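You operate a simulated robot arm through the tools that you are given. There is no shell and no other tool. Be economical: measure what you need, move in short steps, check, and stop when the job is done.

Carry out the task below with a simulated robot arm. There is one attempt and no reset: what you move stays moved.

TASK
Tint the mixing cup to the clay card and stir it even.
Fine: under the spout, pump as the card says, then out on to the table; stirrer back in its tub.

It is judged by the outcome, as a careful person would: the job done as asked, and still so three seconds after it is handed in. It fails if anything else is knocked over, pushed out of place, dropped, spilled or broken.

THE ROBOT
A 7-joint arm with a two-finger parallel gripper, fixed in place. Base frame: the origin is at the foot of the arm, x ahead of it, y to its left, z up; the work surface is at about z = 750. Lengths are in mm, angles in degrees, forces in N, time in s.
With the tool pointing down near the work surface it reaches from about 300 to 680 mm from the base axis. Its first joint turns from -66.0 to 66.0 degrees. Payload 1.57 kg.
Tool frame: the origin (TCP) lies between the finger pads and is the grasp point; the fingertips stand 30 mm ahead of it; z points along the fingers, y is the line along which they close. The gripper opens to 110 mm. The fingers are 24 mm wide and 12 mm thick; the gripper's body (48 by 112 mm) begins 78 mm behind the TCP.
Orientation is that of the tool frame in the base frame, as a unit quaternion [w, x, y, z]. With the fingers straight down and closing along the base's y, the tool's x points along the base's -x, its y along +y and its z along -z.

THE INTERFACE
- The arm moves only by the tool arm_command. Its argument "steps" is a list of rows, each an object (a shift or turn left out is 0, a gripper value left out holds the last) with "dp": the shift along the tool's x, y, z in mm, a list of three; "delta_rot": the turn, a rotation vector about the tool's x, y, z in degrees, a list of three; "jaw": the closure, from 0 (fully open) to 1 (shut). In form: [{"dp": [x, y, z], "delta_rot": [ax, ay, az], "jaw": jaw}, ...]. A call has 1 to 8 rows; each row shifts and turns the commanded pose from where the row before left it, along the tool's axes as they then stand. A row lasts 0.2 s, in which the tool goes at most 50 mm and 8.6 degrees; a call with a longer step from one row to the next is refused whole, and so is a gripper value outside its range. A pose out of reach is approached as far as the arm can. The call stops where the force on the tool passes 70 N (or 10 N more than at its start, if that is more) or the arm is blocked; 0.2 s more then pass. The fingers move at their own pace (about 108 mm/s each) and stop on an object; they squeeze with about 40 N. The grip force told is the motor's: it shows also when the fingers shut on nothing. Time passes only in rows, and 0.2 s behind the last, so rows that do not move let the fingers close. It gives the time, the measured TCP pose, the force on the tool (base axes), the opening and the grip force at its end, in the units of the frame above (readings bear some noise), and new pictures: "show" is both (left out), scene, wrist or none.
- Cameras (640 x 400 px; columns grow to the right, rows downward): "scene" is fixed at [182, -409.8, 1406.3]; the picture's right is [0.57, -0.82, 0.00], its down [-0.45, -0.32, -0.83] and it looks along [0.68, 0.48, -0.55] (base axes); focal length 309 px, centre (320, 200). "wrist" rides on the gripper at [-36, 0, -80] in the tool frame; the picture's right is [0.00, -1.00, 0.00], its down [0.97, 0.00, -0.24] and it looks along [0.24, 0.00, 0.97] (tool axes); focal length 218 px, centre (320, 200).
- measure_at(camera, pixels): there is no depth. For up to 12 entries [column, row, z] of the newest picture of that camera ("zoom" is the newest enlarged one), the place [x, y] in the base frame at which the ray of that pixel passes the height z, good to about 2 mm. No time passes.
- inspect(camera, box): a new picture of the part [left, top, right, bottom] of that camera's present view, enlarged. No time passes.
- finish_job(): hands the job in; it is judged then, once.

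Work in short steps. Measure before you move; look again where a grasp or a placing could have gone wrong, and mend it. You have 80 turns and 120 pictures in all, the two below and enlarged ones among them. Open the gripper and draw the arm clear of the work before you hand the job in, unless the task says otherwise; then end with one line.

The tools are called after ">>>" as name(argument=value, ...) on one line, values as JSON. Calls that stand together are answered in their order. arm_command: Moves the arm, as the interface text tells. Its arguments: {"type":"object","properties":{"steps":{"type":"array","items":{"type":"object","properties":{"dp":{"type":"array","items":{"type":"number"}},"delta_rot":{"type":"array","items":{"type":"number"}},"jaw":{"type":"number"}}}},"show":{"type":"string","enum":["both","scene","wrist","none"]}},"required":["steps"]} The other tools are called the same way: measure_at (camera, pixels) gives the place at which the rays of pixels pass given heights; inspect (camera, box) takes an enlarged picture of a part of a camera's view; finish_job () hands the job in.

At the start:

```text
t: 0.0
position: [354.4, -73.7, 1202.6]
ee_rot: [0.0, -0.001, 1.0, -0.001]
force: [0.3, -0.2, -0.4]
grip_width: 109.6
gripper_force: 0.1
```

scene: 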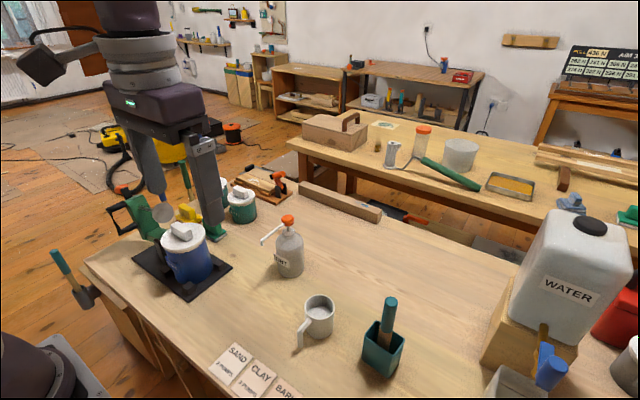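
wrist: 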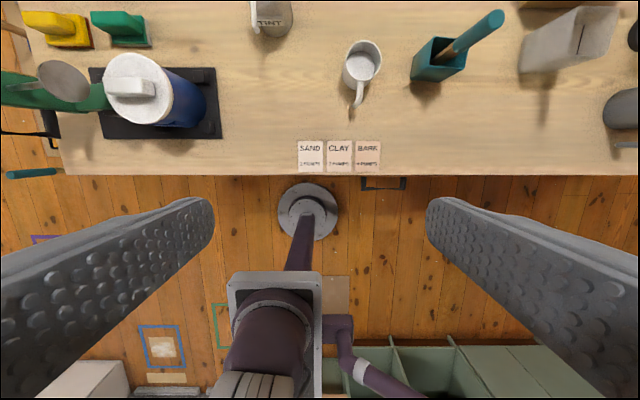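

I'll read the cards and look closely at the bottle, cup and stirrer tub.

>>> inspect(camera="wrist", box=[280, 130, 400, 180])

>>> inspect(camera="scene", box=[240, 200, 440, 390])

>>> measure_at(camera="scene", pixels=[[290, 274, 750], [288, 219, 900], [264, 240, 890], [320, 335, 750], [320, 305, 830], [299, 347, 750], [380, 370, 750], [388, 335, 830], [390, 299, 900]])

```text
5.33 times, centred on (340, 155) of wrist
```

zoom: 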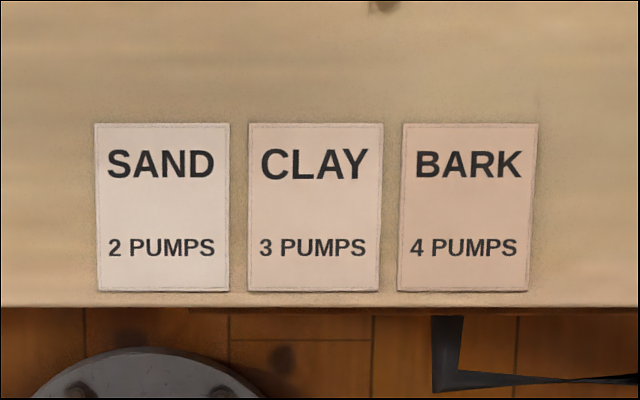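

```text
2.11 times, centred on (340, 295) of scene
```

zoom: 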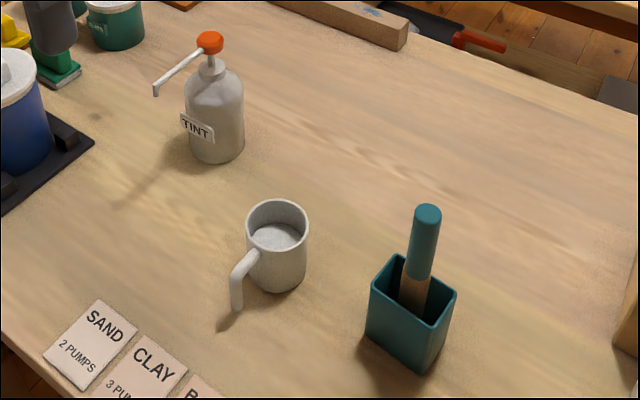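

```text
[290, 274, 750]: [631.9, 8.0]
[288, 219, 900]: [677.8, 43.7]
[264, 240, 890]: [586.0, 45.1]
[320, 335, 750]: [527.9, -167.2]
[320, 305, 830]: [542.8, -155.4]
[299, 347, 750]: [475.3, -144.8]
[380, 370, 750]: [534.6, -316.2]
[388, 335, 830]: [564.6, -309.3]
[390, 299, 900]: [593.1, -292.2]
```

Clay is 3 pumps. I move the arm above the bottle/cup area for a top view.

>>> arm_command(steps=[{"dp": [-40, 0, 10]}, {"dp": [-40, 0, 20]}, {"dp": [-40, 0, 20]}, {"dp": [-40, 0, 20]}, {"dp": [-40, -10, 20]}, {"dp": [0, -30, 0]}, {"dp": [0, 0, 0]}])

```text
t: 1.6
position: [553.0, -113.9, 1112.9]
ee_rot: [0.0, 0.0, 1.0, 0.0]
force: [-0.9, -0.3, -0.2]
grip_width: 110.0
gripper_force: 0.0
```

scene: 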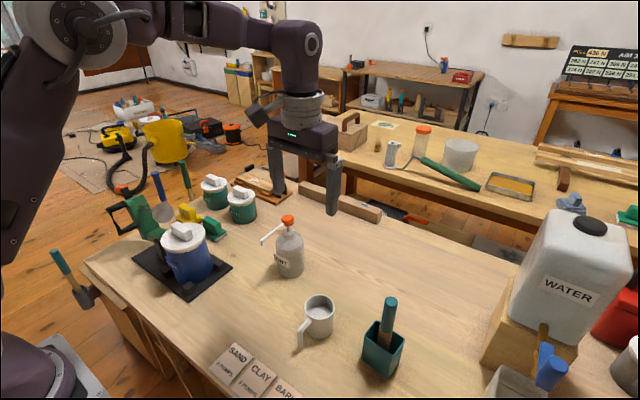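
wrist: 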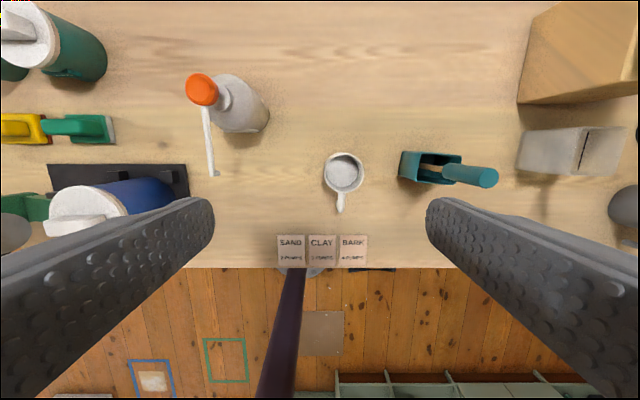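

>>> measure_at(camera="wrist", pixels=[[202, 90, 890], [202, 90, 910], [202, 90, 930], [215, 174, 860], [215, 174, 890], [247, 117, 750], [344, 174, 780], [344, 172, 835], [340, 208, 810], [430, 168, 830], [485, 178, 900], [485, 178, 920]])

>>> measure_at(camera="scene", pixels=[[288, 219, 910], [288, 219, 930], [263, 242, 860], [263, 242, 890], [320, 303, 835], [320, 303, 820], [299, 347, 780], [390, 299, 900], [390, 299, 920], [383, 327, 830], [289, 276, 750]])

>>> inspect(camera="wrist", box=[170, 60, 330, 220])

>>> inspect(camera="wrist", box=[300, 120, 520, 260])

```text
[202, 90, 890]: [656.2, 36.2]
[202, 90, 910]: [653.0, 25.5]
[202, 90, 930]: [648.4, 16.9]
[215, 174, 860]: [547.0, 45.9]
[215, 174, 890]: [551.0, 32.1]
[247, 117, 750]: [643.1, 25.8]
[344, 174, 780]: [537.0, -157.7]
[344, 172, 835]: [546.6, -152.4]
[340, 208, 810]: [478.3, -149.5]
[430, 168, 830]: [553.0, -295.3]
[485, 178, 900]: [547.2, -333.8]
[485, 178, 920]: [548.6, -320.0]
```

```text
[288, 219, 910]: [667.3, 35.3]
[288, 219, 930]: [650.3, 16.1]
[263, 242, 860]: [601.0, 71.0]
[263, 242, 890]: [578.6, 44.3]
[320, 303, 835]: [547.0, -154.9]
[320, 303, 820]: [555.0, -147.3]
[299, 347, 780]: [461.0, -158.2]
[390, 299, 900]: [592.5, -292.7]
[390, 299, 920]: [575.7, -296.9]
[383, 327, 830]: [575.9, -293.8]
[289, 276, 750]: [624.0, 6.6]
```

```text
2.50 times, centred on (250, 140) of wrist
```

zoom: 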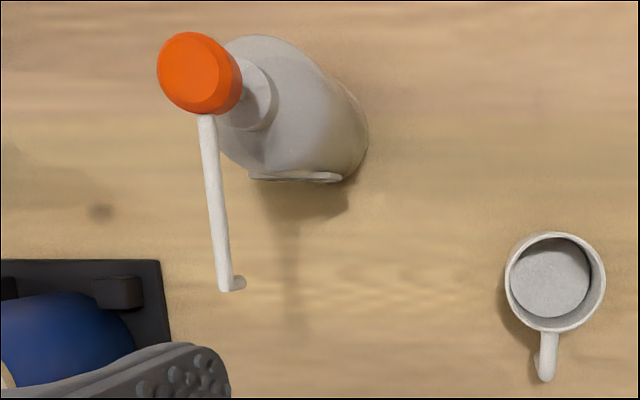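

```text
2.86 times, centred on (410, 190) of wrist
```

zoom: 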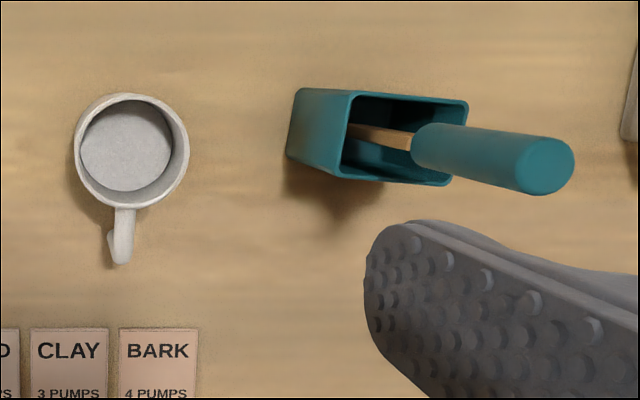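

Head top sits at about (650,17,930), the spout outlet at about (556,20,912), and the cup centre at (547,-154) with its rim at 835. A vertical grip would hit the spout, so I'll take the cup from the arm side with the tool tilted about 60°. First I back up.

>>> arm_command(steps=[{"dp": [37, -10, 30]}, {"dp": [37, -10, 30]}, {"dp": [37, -10, 30]}, {"dp": [35, -10, 30]}, {"dp": [0, 0, 0]}], show="wrist")

>>> arm_command(steps=[{"delta_rot": [0, -8.5, 0]}, {"delta_rot": [0, -8.5, 0]}, {"delta_rot": [0, -8.5, 0]}, {"delta_rot": [0, -8.5, 0]}, {"delta_rot": [0, -8.5, 0]}, {"delta_rot": [0, -8.5, 0]}, {"delta_rot": [0, -8.5, 0]}, {"delta_rot": [0, -0.5, 0]}])

```text
t: 2.8
position: [407.8, -151.5, 995.4]
ee_rot: [0.0, 0.0, 1.0, 0.0]
force: [-0.8, 0.1, 0.4]
grip_width: 109.9
gripper_force: 0.1
```

wrist: 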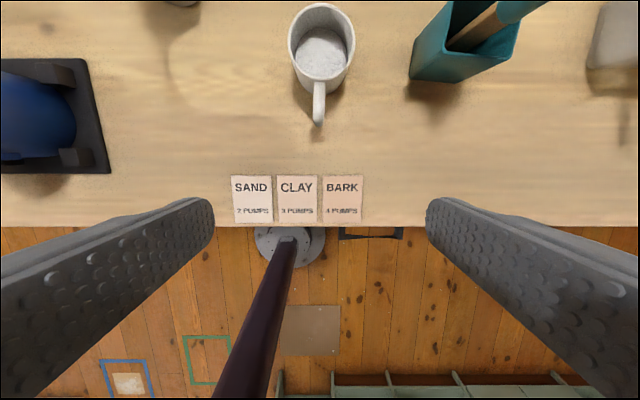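

```text
t: 4.6
position: [495.1, -177.2, 988.4]
ee_rot: [0.5, -0.001, 0.866, 0.001]
force: [0.0, 0.2, -0.1]
grip_width: 110.0
gripper_force: 0.0
out of reach, approached as far as the arm can: row 4, 5, 6, 7
```

scene: 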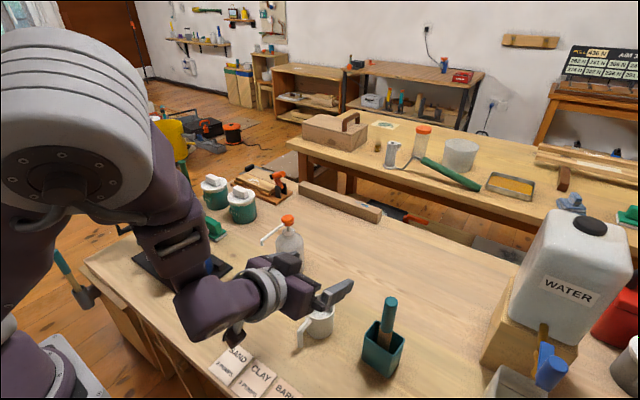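
wrist: 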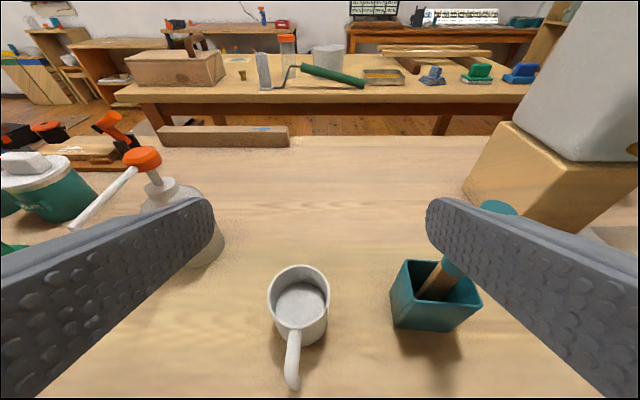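

At 60° the arm can't get that far back, and 45° still clears the spout, so I turn back 15° and see where the pose settles.

>>> arm_command(steps=[{"delta_rot": [0, 7.5, 0]}, {"delta_rot": [0, 7.5, 0]}, {"dp": [0, 0, 0]}, {"dp": [0, 0, 0]}], show="wrist")

```text
t: 5.6
position: [495.1, -175.6, 988.2]
ee_rot: [0.383, -0.001, 0.924, 0.0]
force: [-1.1, 0.1, -0.7]
grip_width: 109.9
gripper_force: 0.1
```

wrist: 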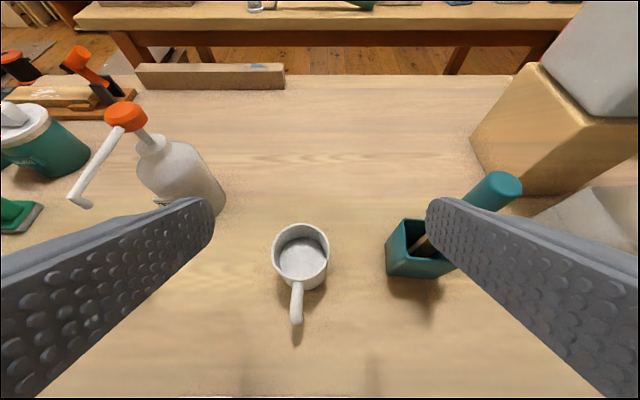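

Commands start from the measured pose, and the tool is now at 45°. I re-measure the cup and spout from this view.

>>> measure_at(camera="wrist", pixels=[[301, 249, 835], [273, 250, 835], [329, 250, 835], [297, 285, 830], [297, 322, 780], [297, 322, 800], [90, 205, 910], [90, 205, 900], [127, 113, 930], [420, 245, 830], [499, 186, 950], [190, 195, 760]])

>>> inspect(camera="wrist", box=[40, 80, 240, 230])

>>> inspect(camera="wrist", box=[240, 200, 360, 340])

```text
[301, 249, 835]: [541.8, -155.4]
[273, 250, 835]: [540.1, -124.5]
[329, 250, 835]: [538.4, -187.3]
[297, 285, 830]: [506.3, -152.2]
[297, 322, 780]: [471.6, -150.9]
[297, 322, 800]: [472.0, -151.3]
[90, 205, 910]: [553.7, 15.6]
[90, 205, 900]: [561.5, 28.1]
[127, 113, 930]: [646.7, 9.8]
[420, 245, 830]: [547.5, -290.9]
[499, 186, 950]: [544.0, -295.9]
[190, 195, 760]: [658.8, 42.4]
```

```text
2.67 times, centred on (140, 155) of wrist
```

zoom: 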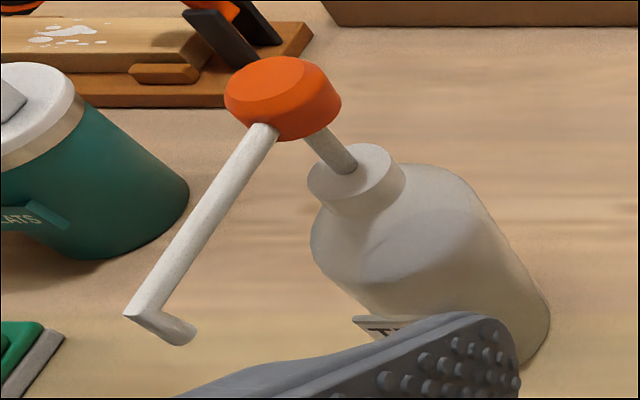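

```text
2.86 times, centred on (300, 270) of wrist
```

zoom: 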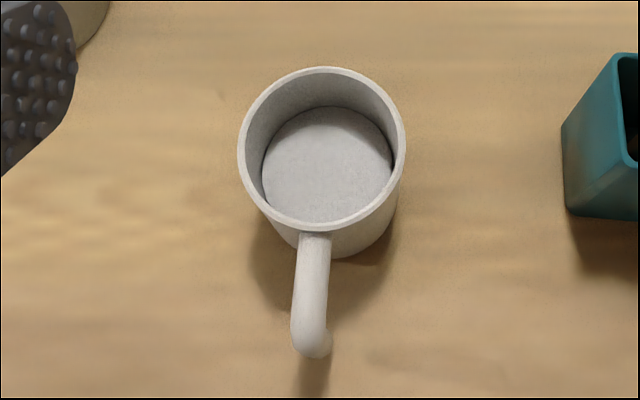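

Cup centre is about (543,-155) with the handle out to x≈470, and the outlet is about (556,21,907). I go to the pre-grasp point 45° behind the cup.

>>> arm_command(steps=[{"dp": [27.2, 5.1, 15.9]}, {"dp": [27.2, 5.1, 15.9]}, {"dp": [27.2, 5.1, 15.9]}, {"dp": [27.2, 5.1, 15.9]}, {"dp": [0, 0, 0]}])

```text
t: 6.8
position: [462.5, -155.3, 864.4]
ee_rot: [0.383, 0.0, 0.924, 0.0]
force: [-0.4, -0.5, 0.3]
grip_width: 110.2
gripper_force: 0.0
```

scene: 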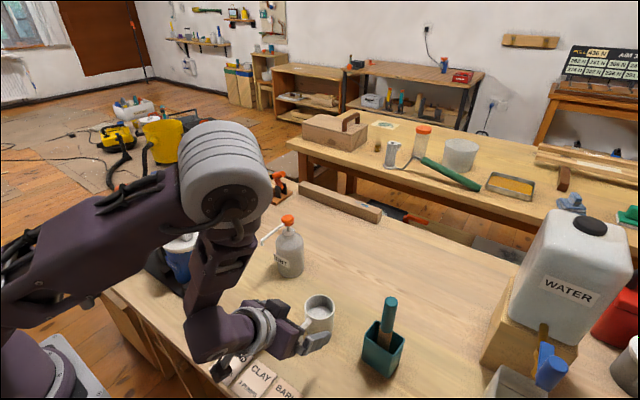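
wrist: 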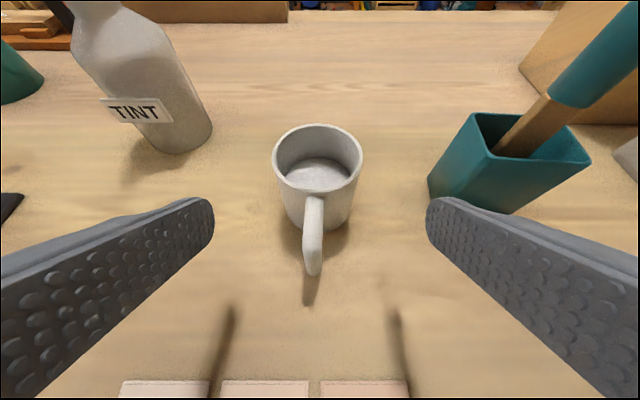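

>>> measure_at(camera="wrist", pixels=[[429, 182, 750], [472, 114, 830], [318, 157, 835], [273, 160, 835], [362, 160, 835], [318, 230, 750]])

>>> arm_command(steps=[{"dp": [0, 0, 30]}, {"dp": [0, 0, 30]}, {"dp": [0, 0, 25]}, {"dp": [0, 0, 15]}, {"dp": [0, 0, 0]}])

```text
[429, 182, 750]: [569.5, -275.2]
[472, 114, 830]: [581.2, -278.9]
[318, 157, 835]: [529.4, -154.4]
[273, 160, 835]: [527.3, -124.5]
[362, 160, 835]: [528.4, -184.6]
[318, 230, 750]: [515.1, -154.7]
```

```text
t: 8.0
position: [534.5, -155.0, 794.6]
ee_rot: [0.382, 0.0, 0.924, 0.0]
force: [-0.6, 0.2, -0.6]
grip_width: 110.1
gripper_force: 0.0
```

scene: 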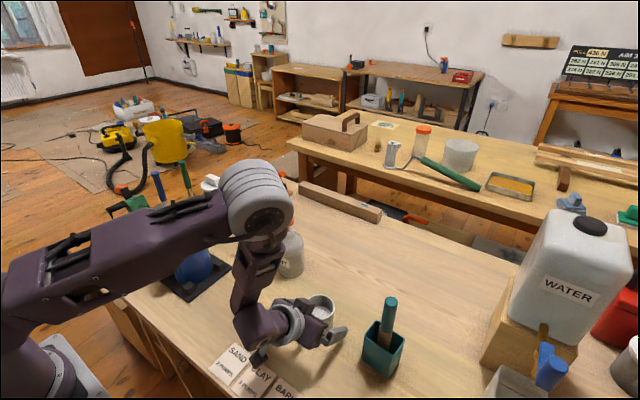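
wrist: 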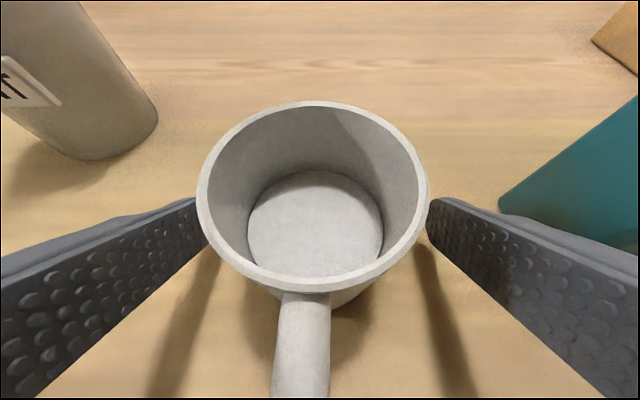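

The cup (rim ≈820, centre ≈545) sits between the fingers, so I close on it.

>>> arm_command(steps=[{"jaw": 0.35}, {"jaw": 0.5}, {"jaw": 0.6}, {"jaw": 0.6}, {"jaw": 0.6}])

```text
t: 9.2
position: [533.1, -156.5, 795.9]
ee_rot: [0.382, 0.001, 0.924, -0.001]
force: [0.4, 0.5, 0.3]
grip_width: 66.4
gripper_force: 40.1
```

scene: 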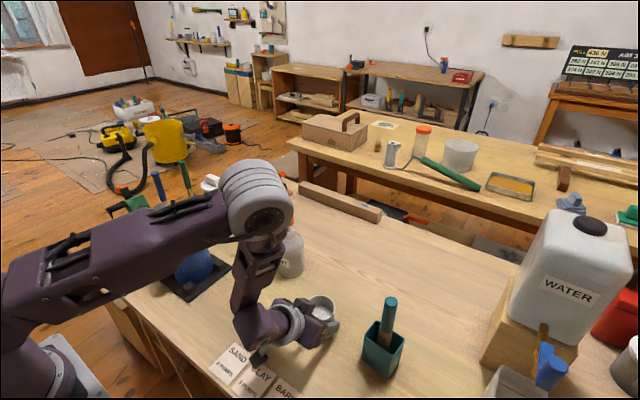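
wrist: 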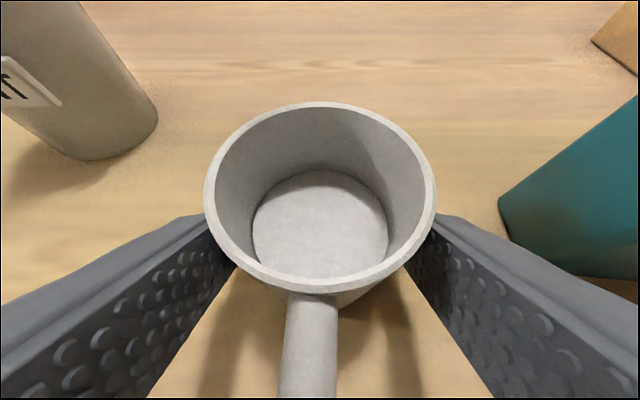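

Gripped at 66 mm. Before swinging left I check where the blue can and its tray stand.

>>> inspect(camera="scene", box=[120, 170, 340, 310])

>>> measure_at(camera="scene", pixels=[[232, 265, 752], [213, 272, 760], [213, 240, 850], [207, 235, 860], [188, 299, 752]])

>>> arm_command(steps=[{"dp": [-3.5, 0, -3.5]}, {"dp": [-3.5, 0, -3.5]}, {"dp": [0, 0, 0]}])

```text
2.86 times, centred on (230, 240) of scene
```

zoom: 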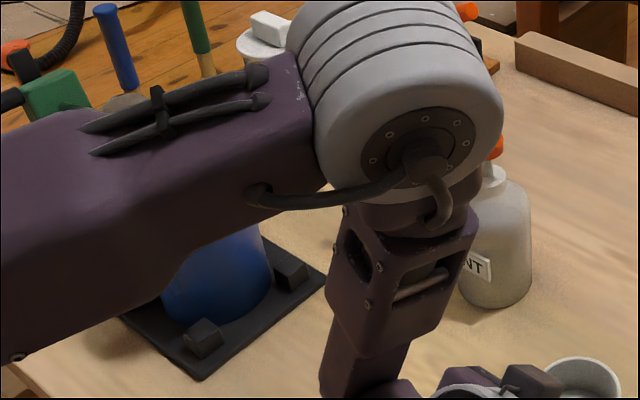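

```text
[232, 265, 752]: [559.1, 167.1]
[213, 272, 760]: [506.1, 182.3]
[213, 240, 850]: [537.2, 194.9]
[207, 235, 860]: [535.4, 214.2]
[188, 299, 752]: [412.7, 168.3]
```

```text
t: 10.0
position: [533.7, -156.9, 804.9]
ee_rot: [0.383, 0.0, 0.924, 0.0]
force: [0.1, -0.5, -2.9]
grip_width: 66.5
gripper_force: 39.8
```

scene: 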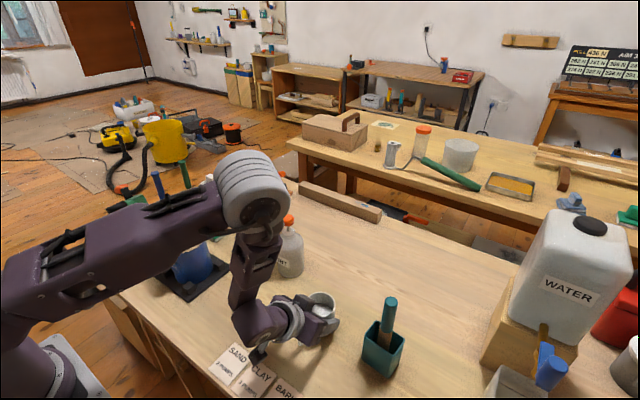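
wrist: 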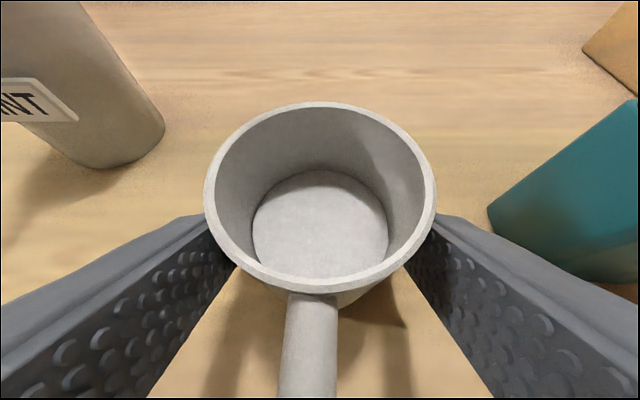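

The can and tray lie at y>140, clear. I carry the cup left gently, halfway, and check.

>>> arm_command(steps=[{"dp": [0, 6, 0]}, {"dp": [0, 12, 0]}, {"dp": [0, 14, 0]}, {"dp": [0, 14, 0]}, {"dp": [0, 14, 0]}, {"dp": [0, 14, 0]}, {"dp": [0, 12, 0]}, {"dp": [0, 6, 0]}])

```text
t: 11.8
position: [533.3, -64.8, 804.5]
ee_rot: [0.383, 0.0, 0.924, 0.001]
force: [-0.4, -0.1, -3.1]
grip_width: 66.3
gripper_force: 39.9
```

scene: 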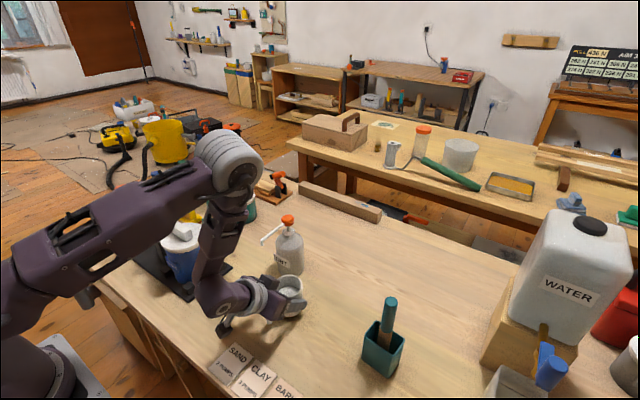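
wrist: 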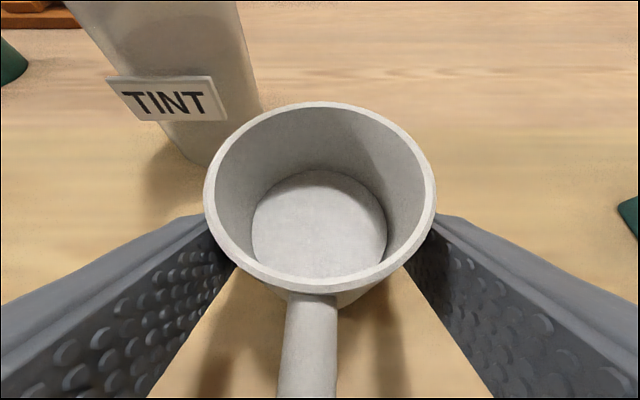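

>>> measure_at(camera="scene", pixels=[[195, 290, 880], [195, 290, 920], [200, 250, 950], [200, 250, 1000], [230, 165, 1050], [230, 165, 1150], [182, 233, 880], [200, 262, 750]])

>>> inspect(camera="scene", box=[120, 130, 340, 350])

```text
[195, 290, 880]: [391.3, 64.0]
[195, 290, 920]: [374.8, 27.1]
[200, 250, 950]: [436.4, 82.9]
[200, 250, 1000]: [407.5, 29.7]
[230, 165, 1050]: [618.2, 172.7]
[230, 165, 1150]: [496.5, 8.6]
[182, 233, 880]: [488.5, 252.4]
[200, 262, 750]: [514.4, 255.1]
```

```text
1.82 times, centred on (230, 240) of scene
```

zoom: 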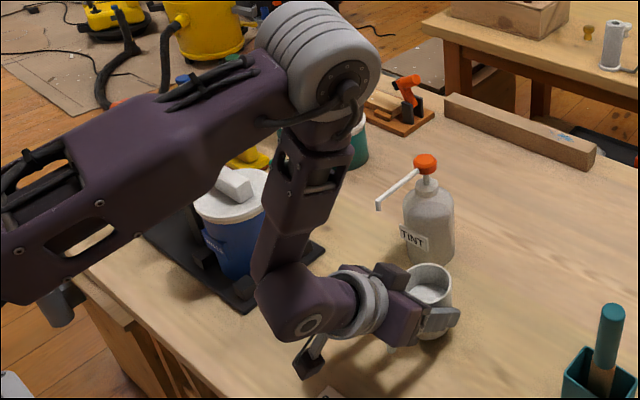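

The arm stays well right of the can. I continue left to y≈20, with the cup still short of the outlet in x.

>>> arm_command(steps=[{"dp": [0, 6, 0]}, {"dp": [0, 12, 0]}, {"dp": [0, 14, 0]}, {"dp": [0, 14, 0]}, {"dp": [0, 14, 0]}, {"dp": [0, 14, 0]}, {"dp": [0, 7, 0]}, {"dp": [0, 4, 0]}])

```text
t: 13.6
position: [533.8, 22.2, 806.0]
ee_rot: [0.383, 0.0, 0.924, 0.0]
force: [-0.3, -0.4, -2.1]
grip_width: 66.4
gripper_force: 40.5
```

scene: 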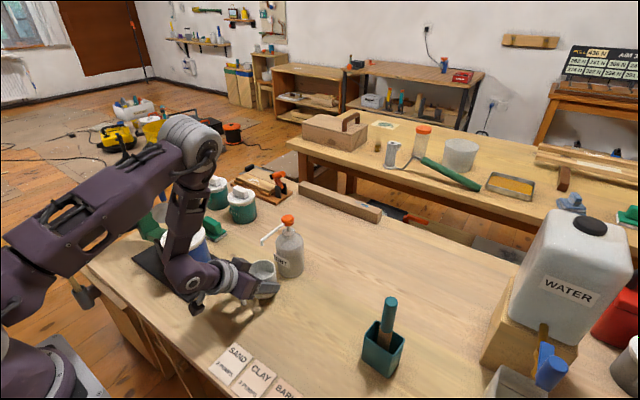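
wrist: 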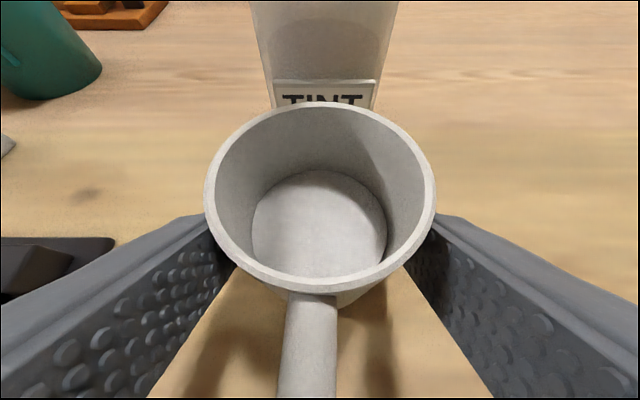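

>>> inspect(camera="scene", box=[200, 190, 340, 320])

>>> measure_at(camera="wrist", pixels=[[320, 150, 830], [320, 120, 760], [275, 95, 770], [378, 95, 770], [326, 100, 770]])

```text
3.08 times, centred on (270, 255) of scene
```

zoom: 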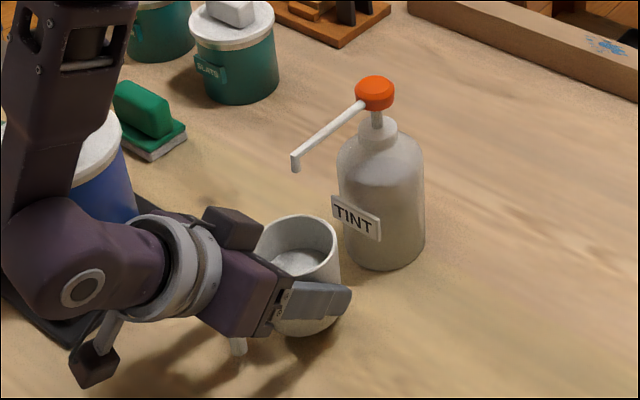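

```text
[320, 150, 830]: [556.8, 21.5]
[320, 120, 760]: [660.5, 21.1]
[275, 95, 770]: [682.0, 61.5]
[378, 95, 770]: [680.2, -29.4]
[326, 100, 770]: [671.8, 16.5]
```

>>> measure_at(camera="wrist", pixels=[[320, 103, 830], [320, 285, 830], [320, 103, 835], [320, 285, 835], [205, 190, 830], [436, 190, 830]])

>>> measure_at(camera="scene", pixels=[[262, 244.5, 900], [262, 244.5, 905], [262, 244.5, 910]])

```text
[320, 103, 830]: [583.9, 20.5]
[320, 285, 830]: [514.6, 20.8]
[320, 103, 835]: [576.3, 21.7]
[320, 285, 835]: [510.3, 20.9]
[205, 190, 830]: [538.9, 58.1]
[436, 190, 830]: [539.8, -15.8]
```

```text
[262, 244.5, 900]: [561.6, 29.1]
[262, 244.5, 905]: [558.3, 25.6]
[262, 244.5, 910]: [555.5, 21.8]
```

Cup centre is now at about x=545 and the outlet at about (557,22). I shift +11 mm in x, then lower about 10 mm to the table.

>>> arm_command(steps=[{"dp": [-3.9, 0, 3.9]}, {"dp": [-3.9, 0, 3.9]}, {"dp": [0, 0, 0]}, {"dp": [3, 0, 3]}, {"dp": [3, 0, 3]}, {"dp": [0.6, 0, 0.6]}, {"dp": [0, 0, 0]}])

>>> inspect(camera="scene", box=[200, 190, 340, 320])

```text
t: 15.2
position: [544.4, 20.1, 796.2]
ee_rot: [0.383, 0.0, 0.924, 0.0]
force: [0.8, 0.9, -1.4]
grip_width: 66.4
gripper_force: 39.9
```

scene: 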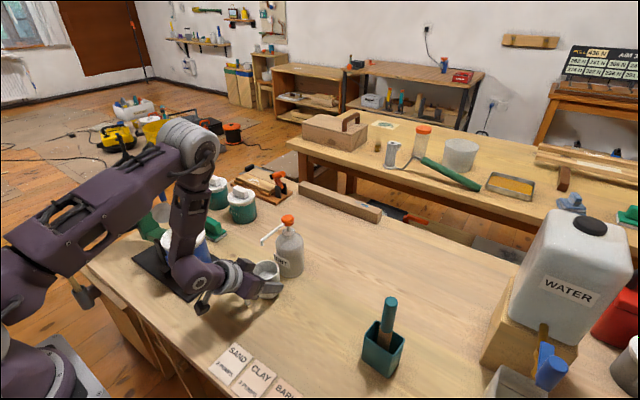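
wrist: 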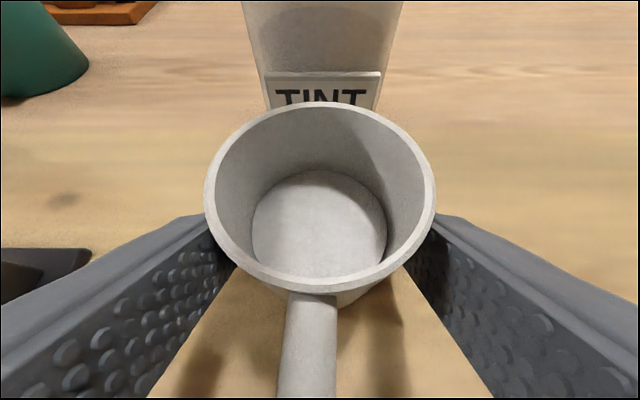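

```text
3.08 times, centred on (270, 255) of scene
```

zoom: 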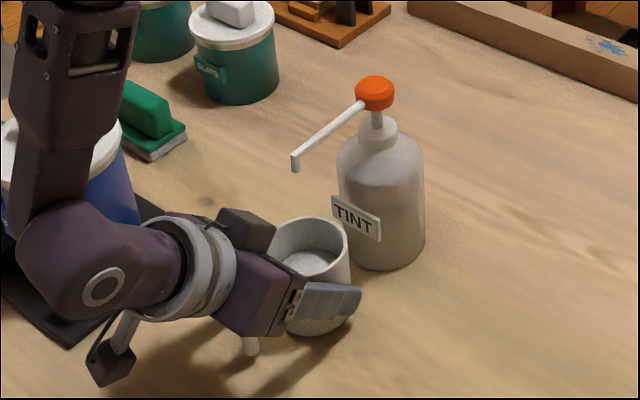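

Force still shows most of the cup's weight, so I lower a millimetre or so more.

>>> arm_command(steps=[{"dp": [0.8, 0, 0.8]}, {"dp": [0.3, 0, 0.3]}, {"dp": [0, 0, 0]}], show="none")

```text
t: 16.0
position: [544.0, 21.0, 794.7]
ee_rot: [0.383, 0.0, 0.924, 0.0]
force: [-0.5, -0.1, 3.7]
grip_width: 66.2
gripper_force: 40.0
```

It's on the table. I open and back out along the tool axis.

>>> arm_command(steps=[{"jaw": 0.3}, {"jaw": 0.15}, {"jaw": 0.15}, {"dp": [0, 0, -20]}, {"dp": [0, 0, -30]}, {"dp": [0, 0, -30]}, {"dp": [0, 0, -20]}, {"dp": [0, 0, 0]}])

```text
t: 17.8
position: [471.9, 24.0, 848.9]
ee_rot: [0.373, -0.006, 0.928, 0.0]
force: [-1.1, 0.5, -0.1]
grip_width: 93.3
gripper_force: 0.0
out of reach, approached as far as the arm can: row 7
```

scene: 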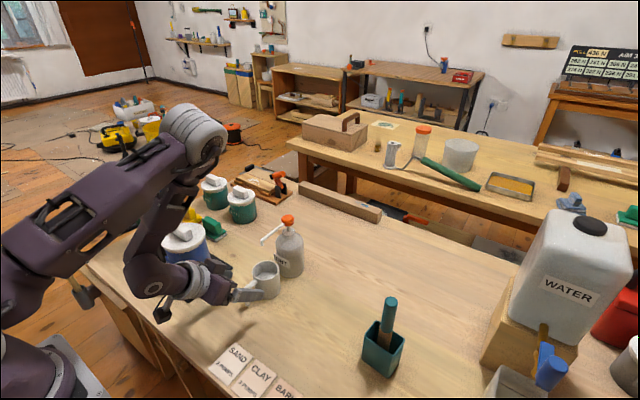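
wrist: 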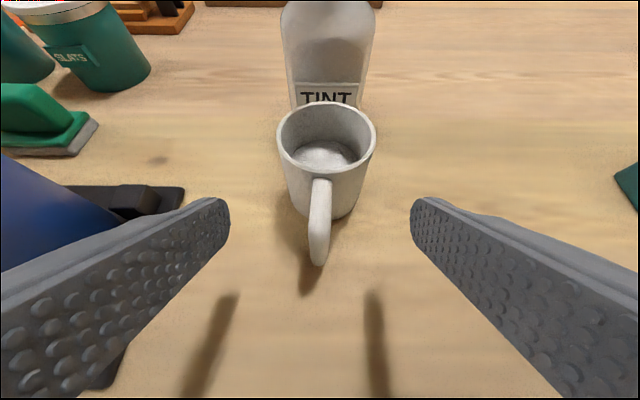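

The cup stands. I check alignment, then draw right and up before turning upright.

>>> inspect(camera="scene", box=[220, 200, 330, 310])

>>> measure_at(camera="scene", pixels=[[265, 270, 820], [262, 244.5, 907]])

>>> arm_command(steps=[{"dp": [0, -30, 0]}, {"dp": [0, -40, 0]}, {"dp": [0, -40, 0]}, {"dp": [-30, 0, 0], "delta_rot": [0, 8, 0]}, {"dp": [-30, 0, -20], "delta_rot": [0, 8, 0]}, {"dp": [-20, 0, -30], "delta_rot": [0, 8, 0]}, {"dp": [0, 0, -40], "delta_rot": [0, 8, 0]}, {"dp": [0, 0, -40], "delta_rot": [0, 8, 0]}])

```text
3.64 times, centred on (275, 255) of scene
```

zoom: 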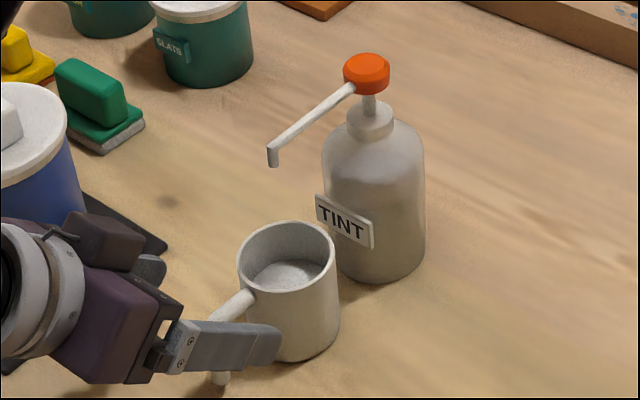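

```text
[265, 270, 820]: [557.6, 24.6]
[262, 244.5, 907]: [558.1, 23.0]
```

```text
t: 19.6
position: [483.2, -56.4, 1016.0]
ee_rot: [0.043, 0.0, 0.999, -0.001]
force: [0.3, -0.4, 0.7]
grip_width: 93.5
gripper_force: 0.1
out of reach, approached as far as the arm can: row 1, 2
```

scene: 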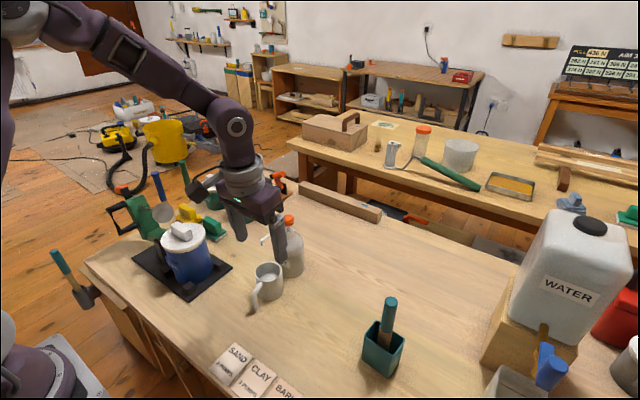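
wrist: 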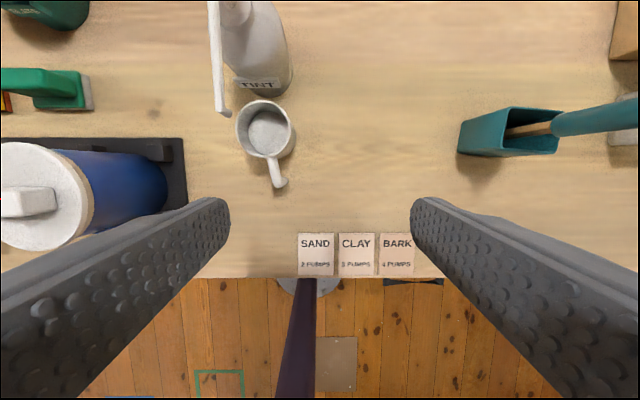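

The cup rim centre is (557,24) under the outlet at (558,23). I go vertical and move over near the pump head with the jaws shut, to measure it from close above.

>>> arm_command(steps=[{"delta_rot": [0, 4.9, 0], "dp": [0, 0, -20], "jaw": 1}, {"dp": [-35, 15, 0]}, {"dp": [-35, 15, 0]}, {"dp": [-30, 15, 0]}, {"dp": [-25, 15, 0]}, {"dp": [-10, 8, 0]}, {"dp": [0, 0, 0]}])

```text
t: 21.2
position: [617.0, 10.0, 1035.3]
ee_rot: [0.001, 0.0, 1.0, -0.001]
force: [0.2, -0.3, -0.3]
grip_width: 0.0
gripper_force: 21.1
```

scene: 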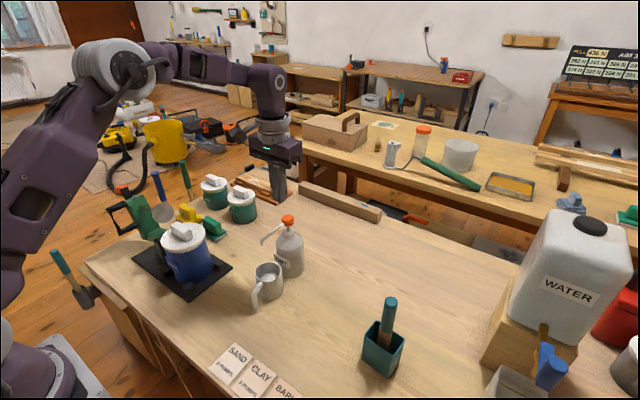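
wrist: 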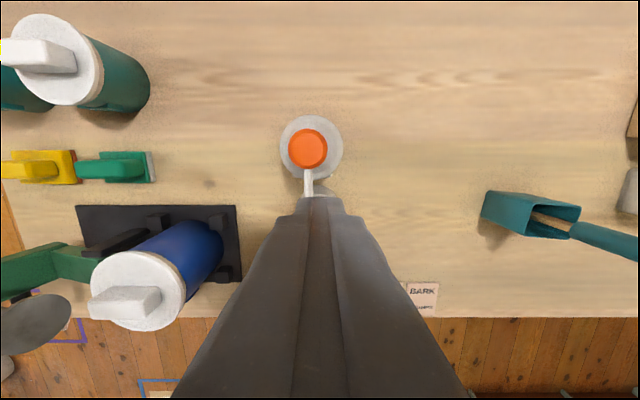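

>>> measure_at(camera="wrist", pixels=[[307.5, 148, 930], [307.5, 148, 925], [312, 146, 850], [312, 146, 870]])

>>> measure_at(camera="scene", pixels=[[288, 218, 925], [288, 218, 930]])

>>> inspect(camera="scene", box=[240, 190, 340, 300])

```text
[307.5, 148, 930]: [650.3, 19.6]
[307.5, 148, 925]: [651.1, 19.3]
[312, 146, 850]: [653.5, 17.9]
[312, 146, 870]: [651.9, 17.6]
```

```text
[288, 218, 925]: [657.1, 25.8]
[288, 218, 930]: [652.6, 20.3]
```

```text
3.64 times, centred on (290, 245) of scene
```

zoom: 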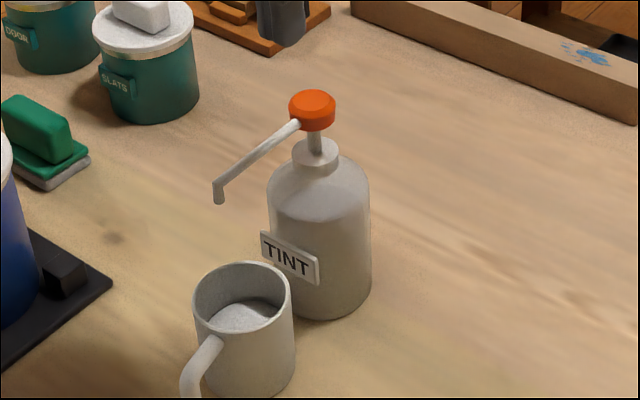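

Head centre is (651,19), top about 930. I position above it with the tips about 12 mm clear.

>>> arm_command(steps=[{"dp": [-34, 9, 0]}, {"dp": [0, 0, 35]}, {"dp": [0, 0, 28]}, {"dp": [0, 0, 0]}])

>>> inspect(camera="scene", box=[230, 150, 350, 300])

```text
t: 22.2
position: [652.0, 19.7, 971.8]
ee_rot: [0.001, 0.0, 1.0, 0.0]
force: [-0.4, -0.1, 0.0]
grip_width: 0.0
gripper_force: 21.7
```

scene: 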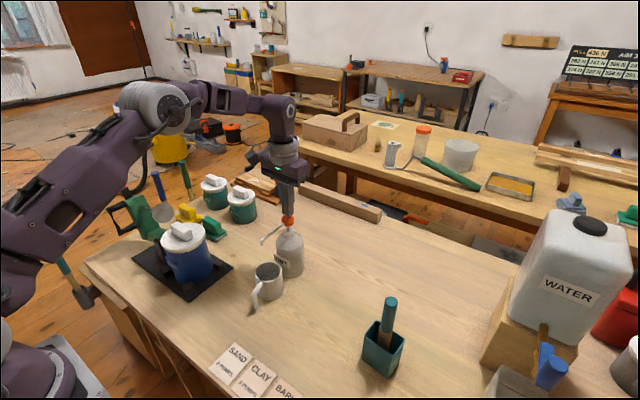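
wrist: 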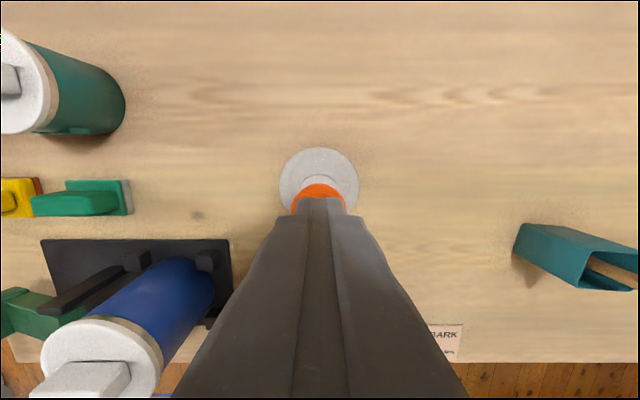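

```text
2.67 times, centred on (290, 225) of scene
```

zoom: 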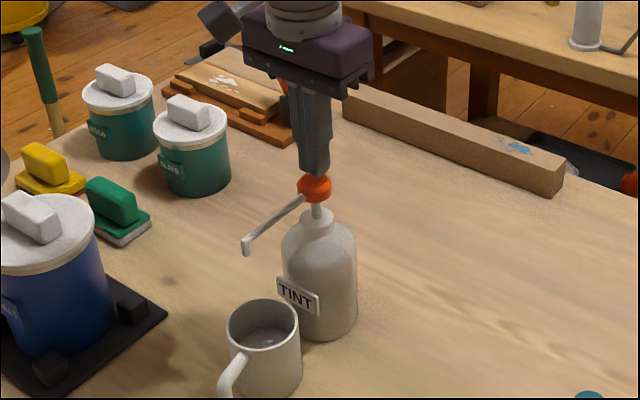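

The fingers are lined up on the head. First press: down steadily, reading the force.

>>> arm_command(steps=[{"dp": [0, 0, 8]}, {"dp": [0, 0, 6]}, {"dp": [0, 0, 6]}, {"dp": [0, 0, 6]}, {"dp": [0, 0, 0]}])

>>> inspect(camera="scene", box=[230, 180, 350, 300])

```text
t: 23.4
position: [652.7, 20.2, 947.4]
ee_rot: [0.002, 0.0, 1.0, -0.001]
force: [1.5, -1.1, 10.9]
grip_width: 0.1
gripper_force: 21.3
```

scene: 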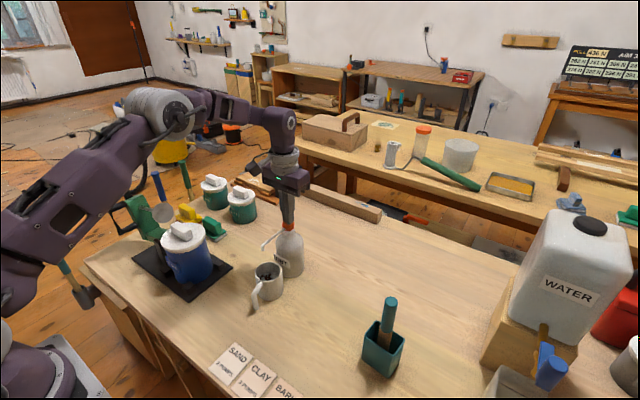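
wrist: 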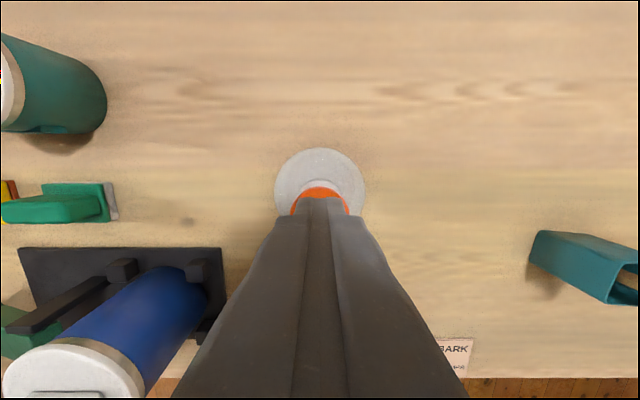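

```text
3.33 times, centred on (290, 240) of scene
```

zoom: 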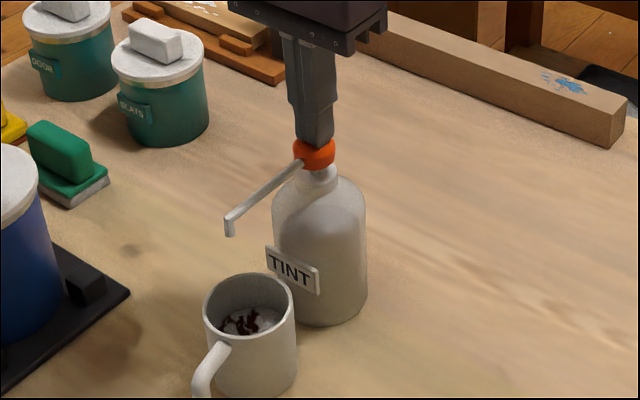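

Tint has dropped into the cup. I take this same stroke to its bottom to be sure it is a full one.

>>> arm_command(steps=[{"dp": [0, 0, 3]}, {"dp": [0, 0, 0]}], show="none")

>>> inspect(camera="scene", box=[230, 180, 350, 300])

```text
t: 24.0
position: [652.3, 18.6, 945.6]
ee_rot: [0.003, 0.0, 1.0, 0.0]
force: [3.1, -2.9, 29.5]
grip_width: 0.0
gripper_force: 20.9
```

```text
3.33 times, centred on (290, 240) of scene
```

zoom: 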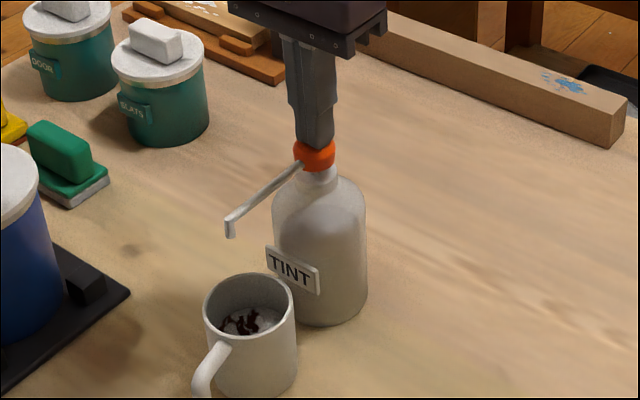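

The bottom of the stroke is at TCP 946 (force jumped to 29 N). That's pump 1. I release fully and look.

>>> arm_command(steps=[{"dp": [0, 0, -8]}, {"dp": [0, 0, -8]}, {"dp": [0, 0, -8]}, {"dp": [0, 0, -4]}, {"dp": [0, 0, 0]}, {"dp": [0, 0, 0]}], show="none")

>>> inspect(camera="scene", box=[230, 180, 350, 300])

```text
t: 25.4
position: [652.7, 20.2, 972.5]
ee_rot: [0.001, -0.001, 1.0, 0.001]
force: [0.2, -0.5, 0.2]
grip_width: 0.2
gripper_force: 21.5
```

```text
3.33 times, centred on (290, 240) of scene
```

zoom: 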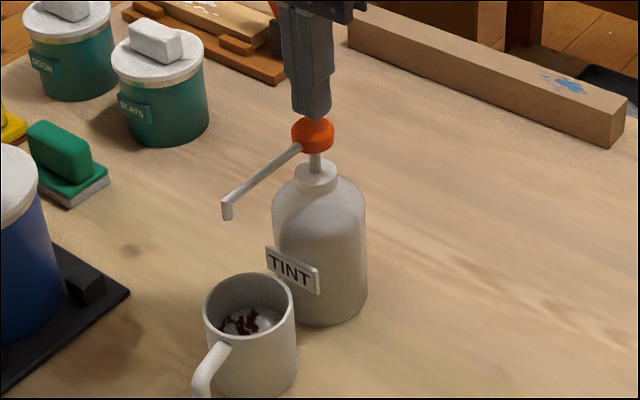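

The head is back up. Second pump, same stroke: down to 946, then fully released.

>>> arm_command(steps=[{"dp": [0, 0, 8]}, {"dp": [0, 0, 6]}, {"dp": [0, 0, 6]}, {"dp": [0, 0, 6]}, {"dp": [0, 0, 1.5]}, {"dp": [0, 0, 0]}], show="none")

>>> arm_command(steps=[{"dp": [0, 0, -8]}, {"dp": [0, 0, -8]}, {"dp": [0, 0, -8]}, {"dp": [0, 0, -3]}, {"dp": [0, 0, 0]}, {"dp": [0, 0, 0]}], show="none")

>>> inspect(camera="scene", box=[230, 180, 350, 300])

```text
t: 26.8
position: [651.2, 22.1, 945.4]
ee_rot: [0.002, 0.0, 1.0, 0.0]
force: [-3.8, 4.1, 23.5]
grip_width: 0.0
gripper_force: 21.0
```

```text
t: 28.2
position: [650.8, 20.8, 971.6]
ee_rot: [0.002, 0.0, 1.0, 0.0]
force: [0.4, -0.7, 0.9]
grip_width: 0.0
gripper_force: 20.7
```

```text
3.33 times, centred on (290, 240) of scene
```

zoom: 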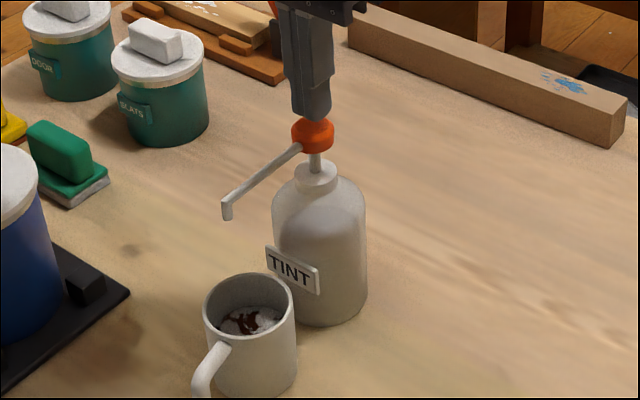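

Streaks changed and the stroke reached the same bottom. Third and last pump.

>>> arm_command(steps=[{"dp": [0, 0, 8]}, {"dp": [0, 0, 6]}, {"dp": [0, 0, 6]}, {"dp": [0, 0, 5]}, {"dp": [0, 0, 1.5]}, {"dp": [0, 0, 0]}], show="none")

>>> arm_command(steps=[{"dp": [0, 0, -8]}, {"dp": [0, 0, -8]}, {"dp": [0, 0, -8]}, {"dp": [0, 0, -3]}, {"dp": [0, 0, -20]}, {"dp": [0, 0, -35]}, {"dp": [0, 0, 0]}], show="none")

>>> inspect(camera="scene", box=[230, 180, 350, 300])

```text
t: 29.6
position: [651.6, 20.2, 944.5]
ee_rot: [0.003, 0.0, 1.0, 0.0]
force: [1.1, -2.5, 18.7]
grip_width: 0.3
gripper_force: 20.9
```

```text
t: 31.2
position: [649.8, 21.4, 1025.6]
ee_rot: [0.001, 0.0, 1.0, -0.001]
force: [0.3, 0.0, 0.2]
grip_width: 0.0
gripper_force: 21.4
```

```text
3.33 times, centred on (290, 240) of scene
```

zoom: 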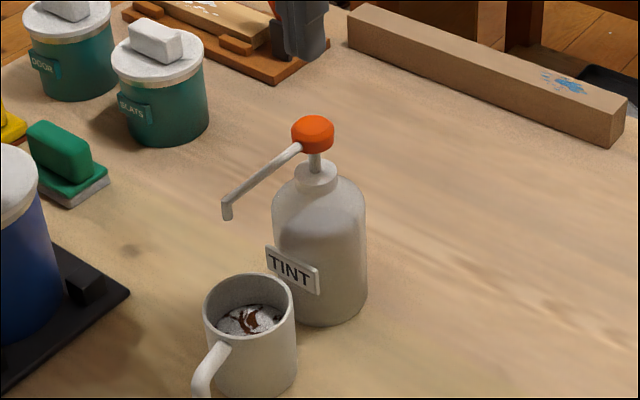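

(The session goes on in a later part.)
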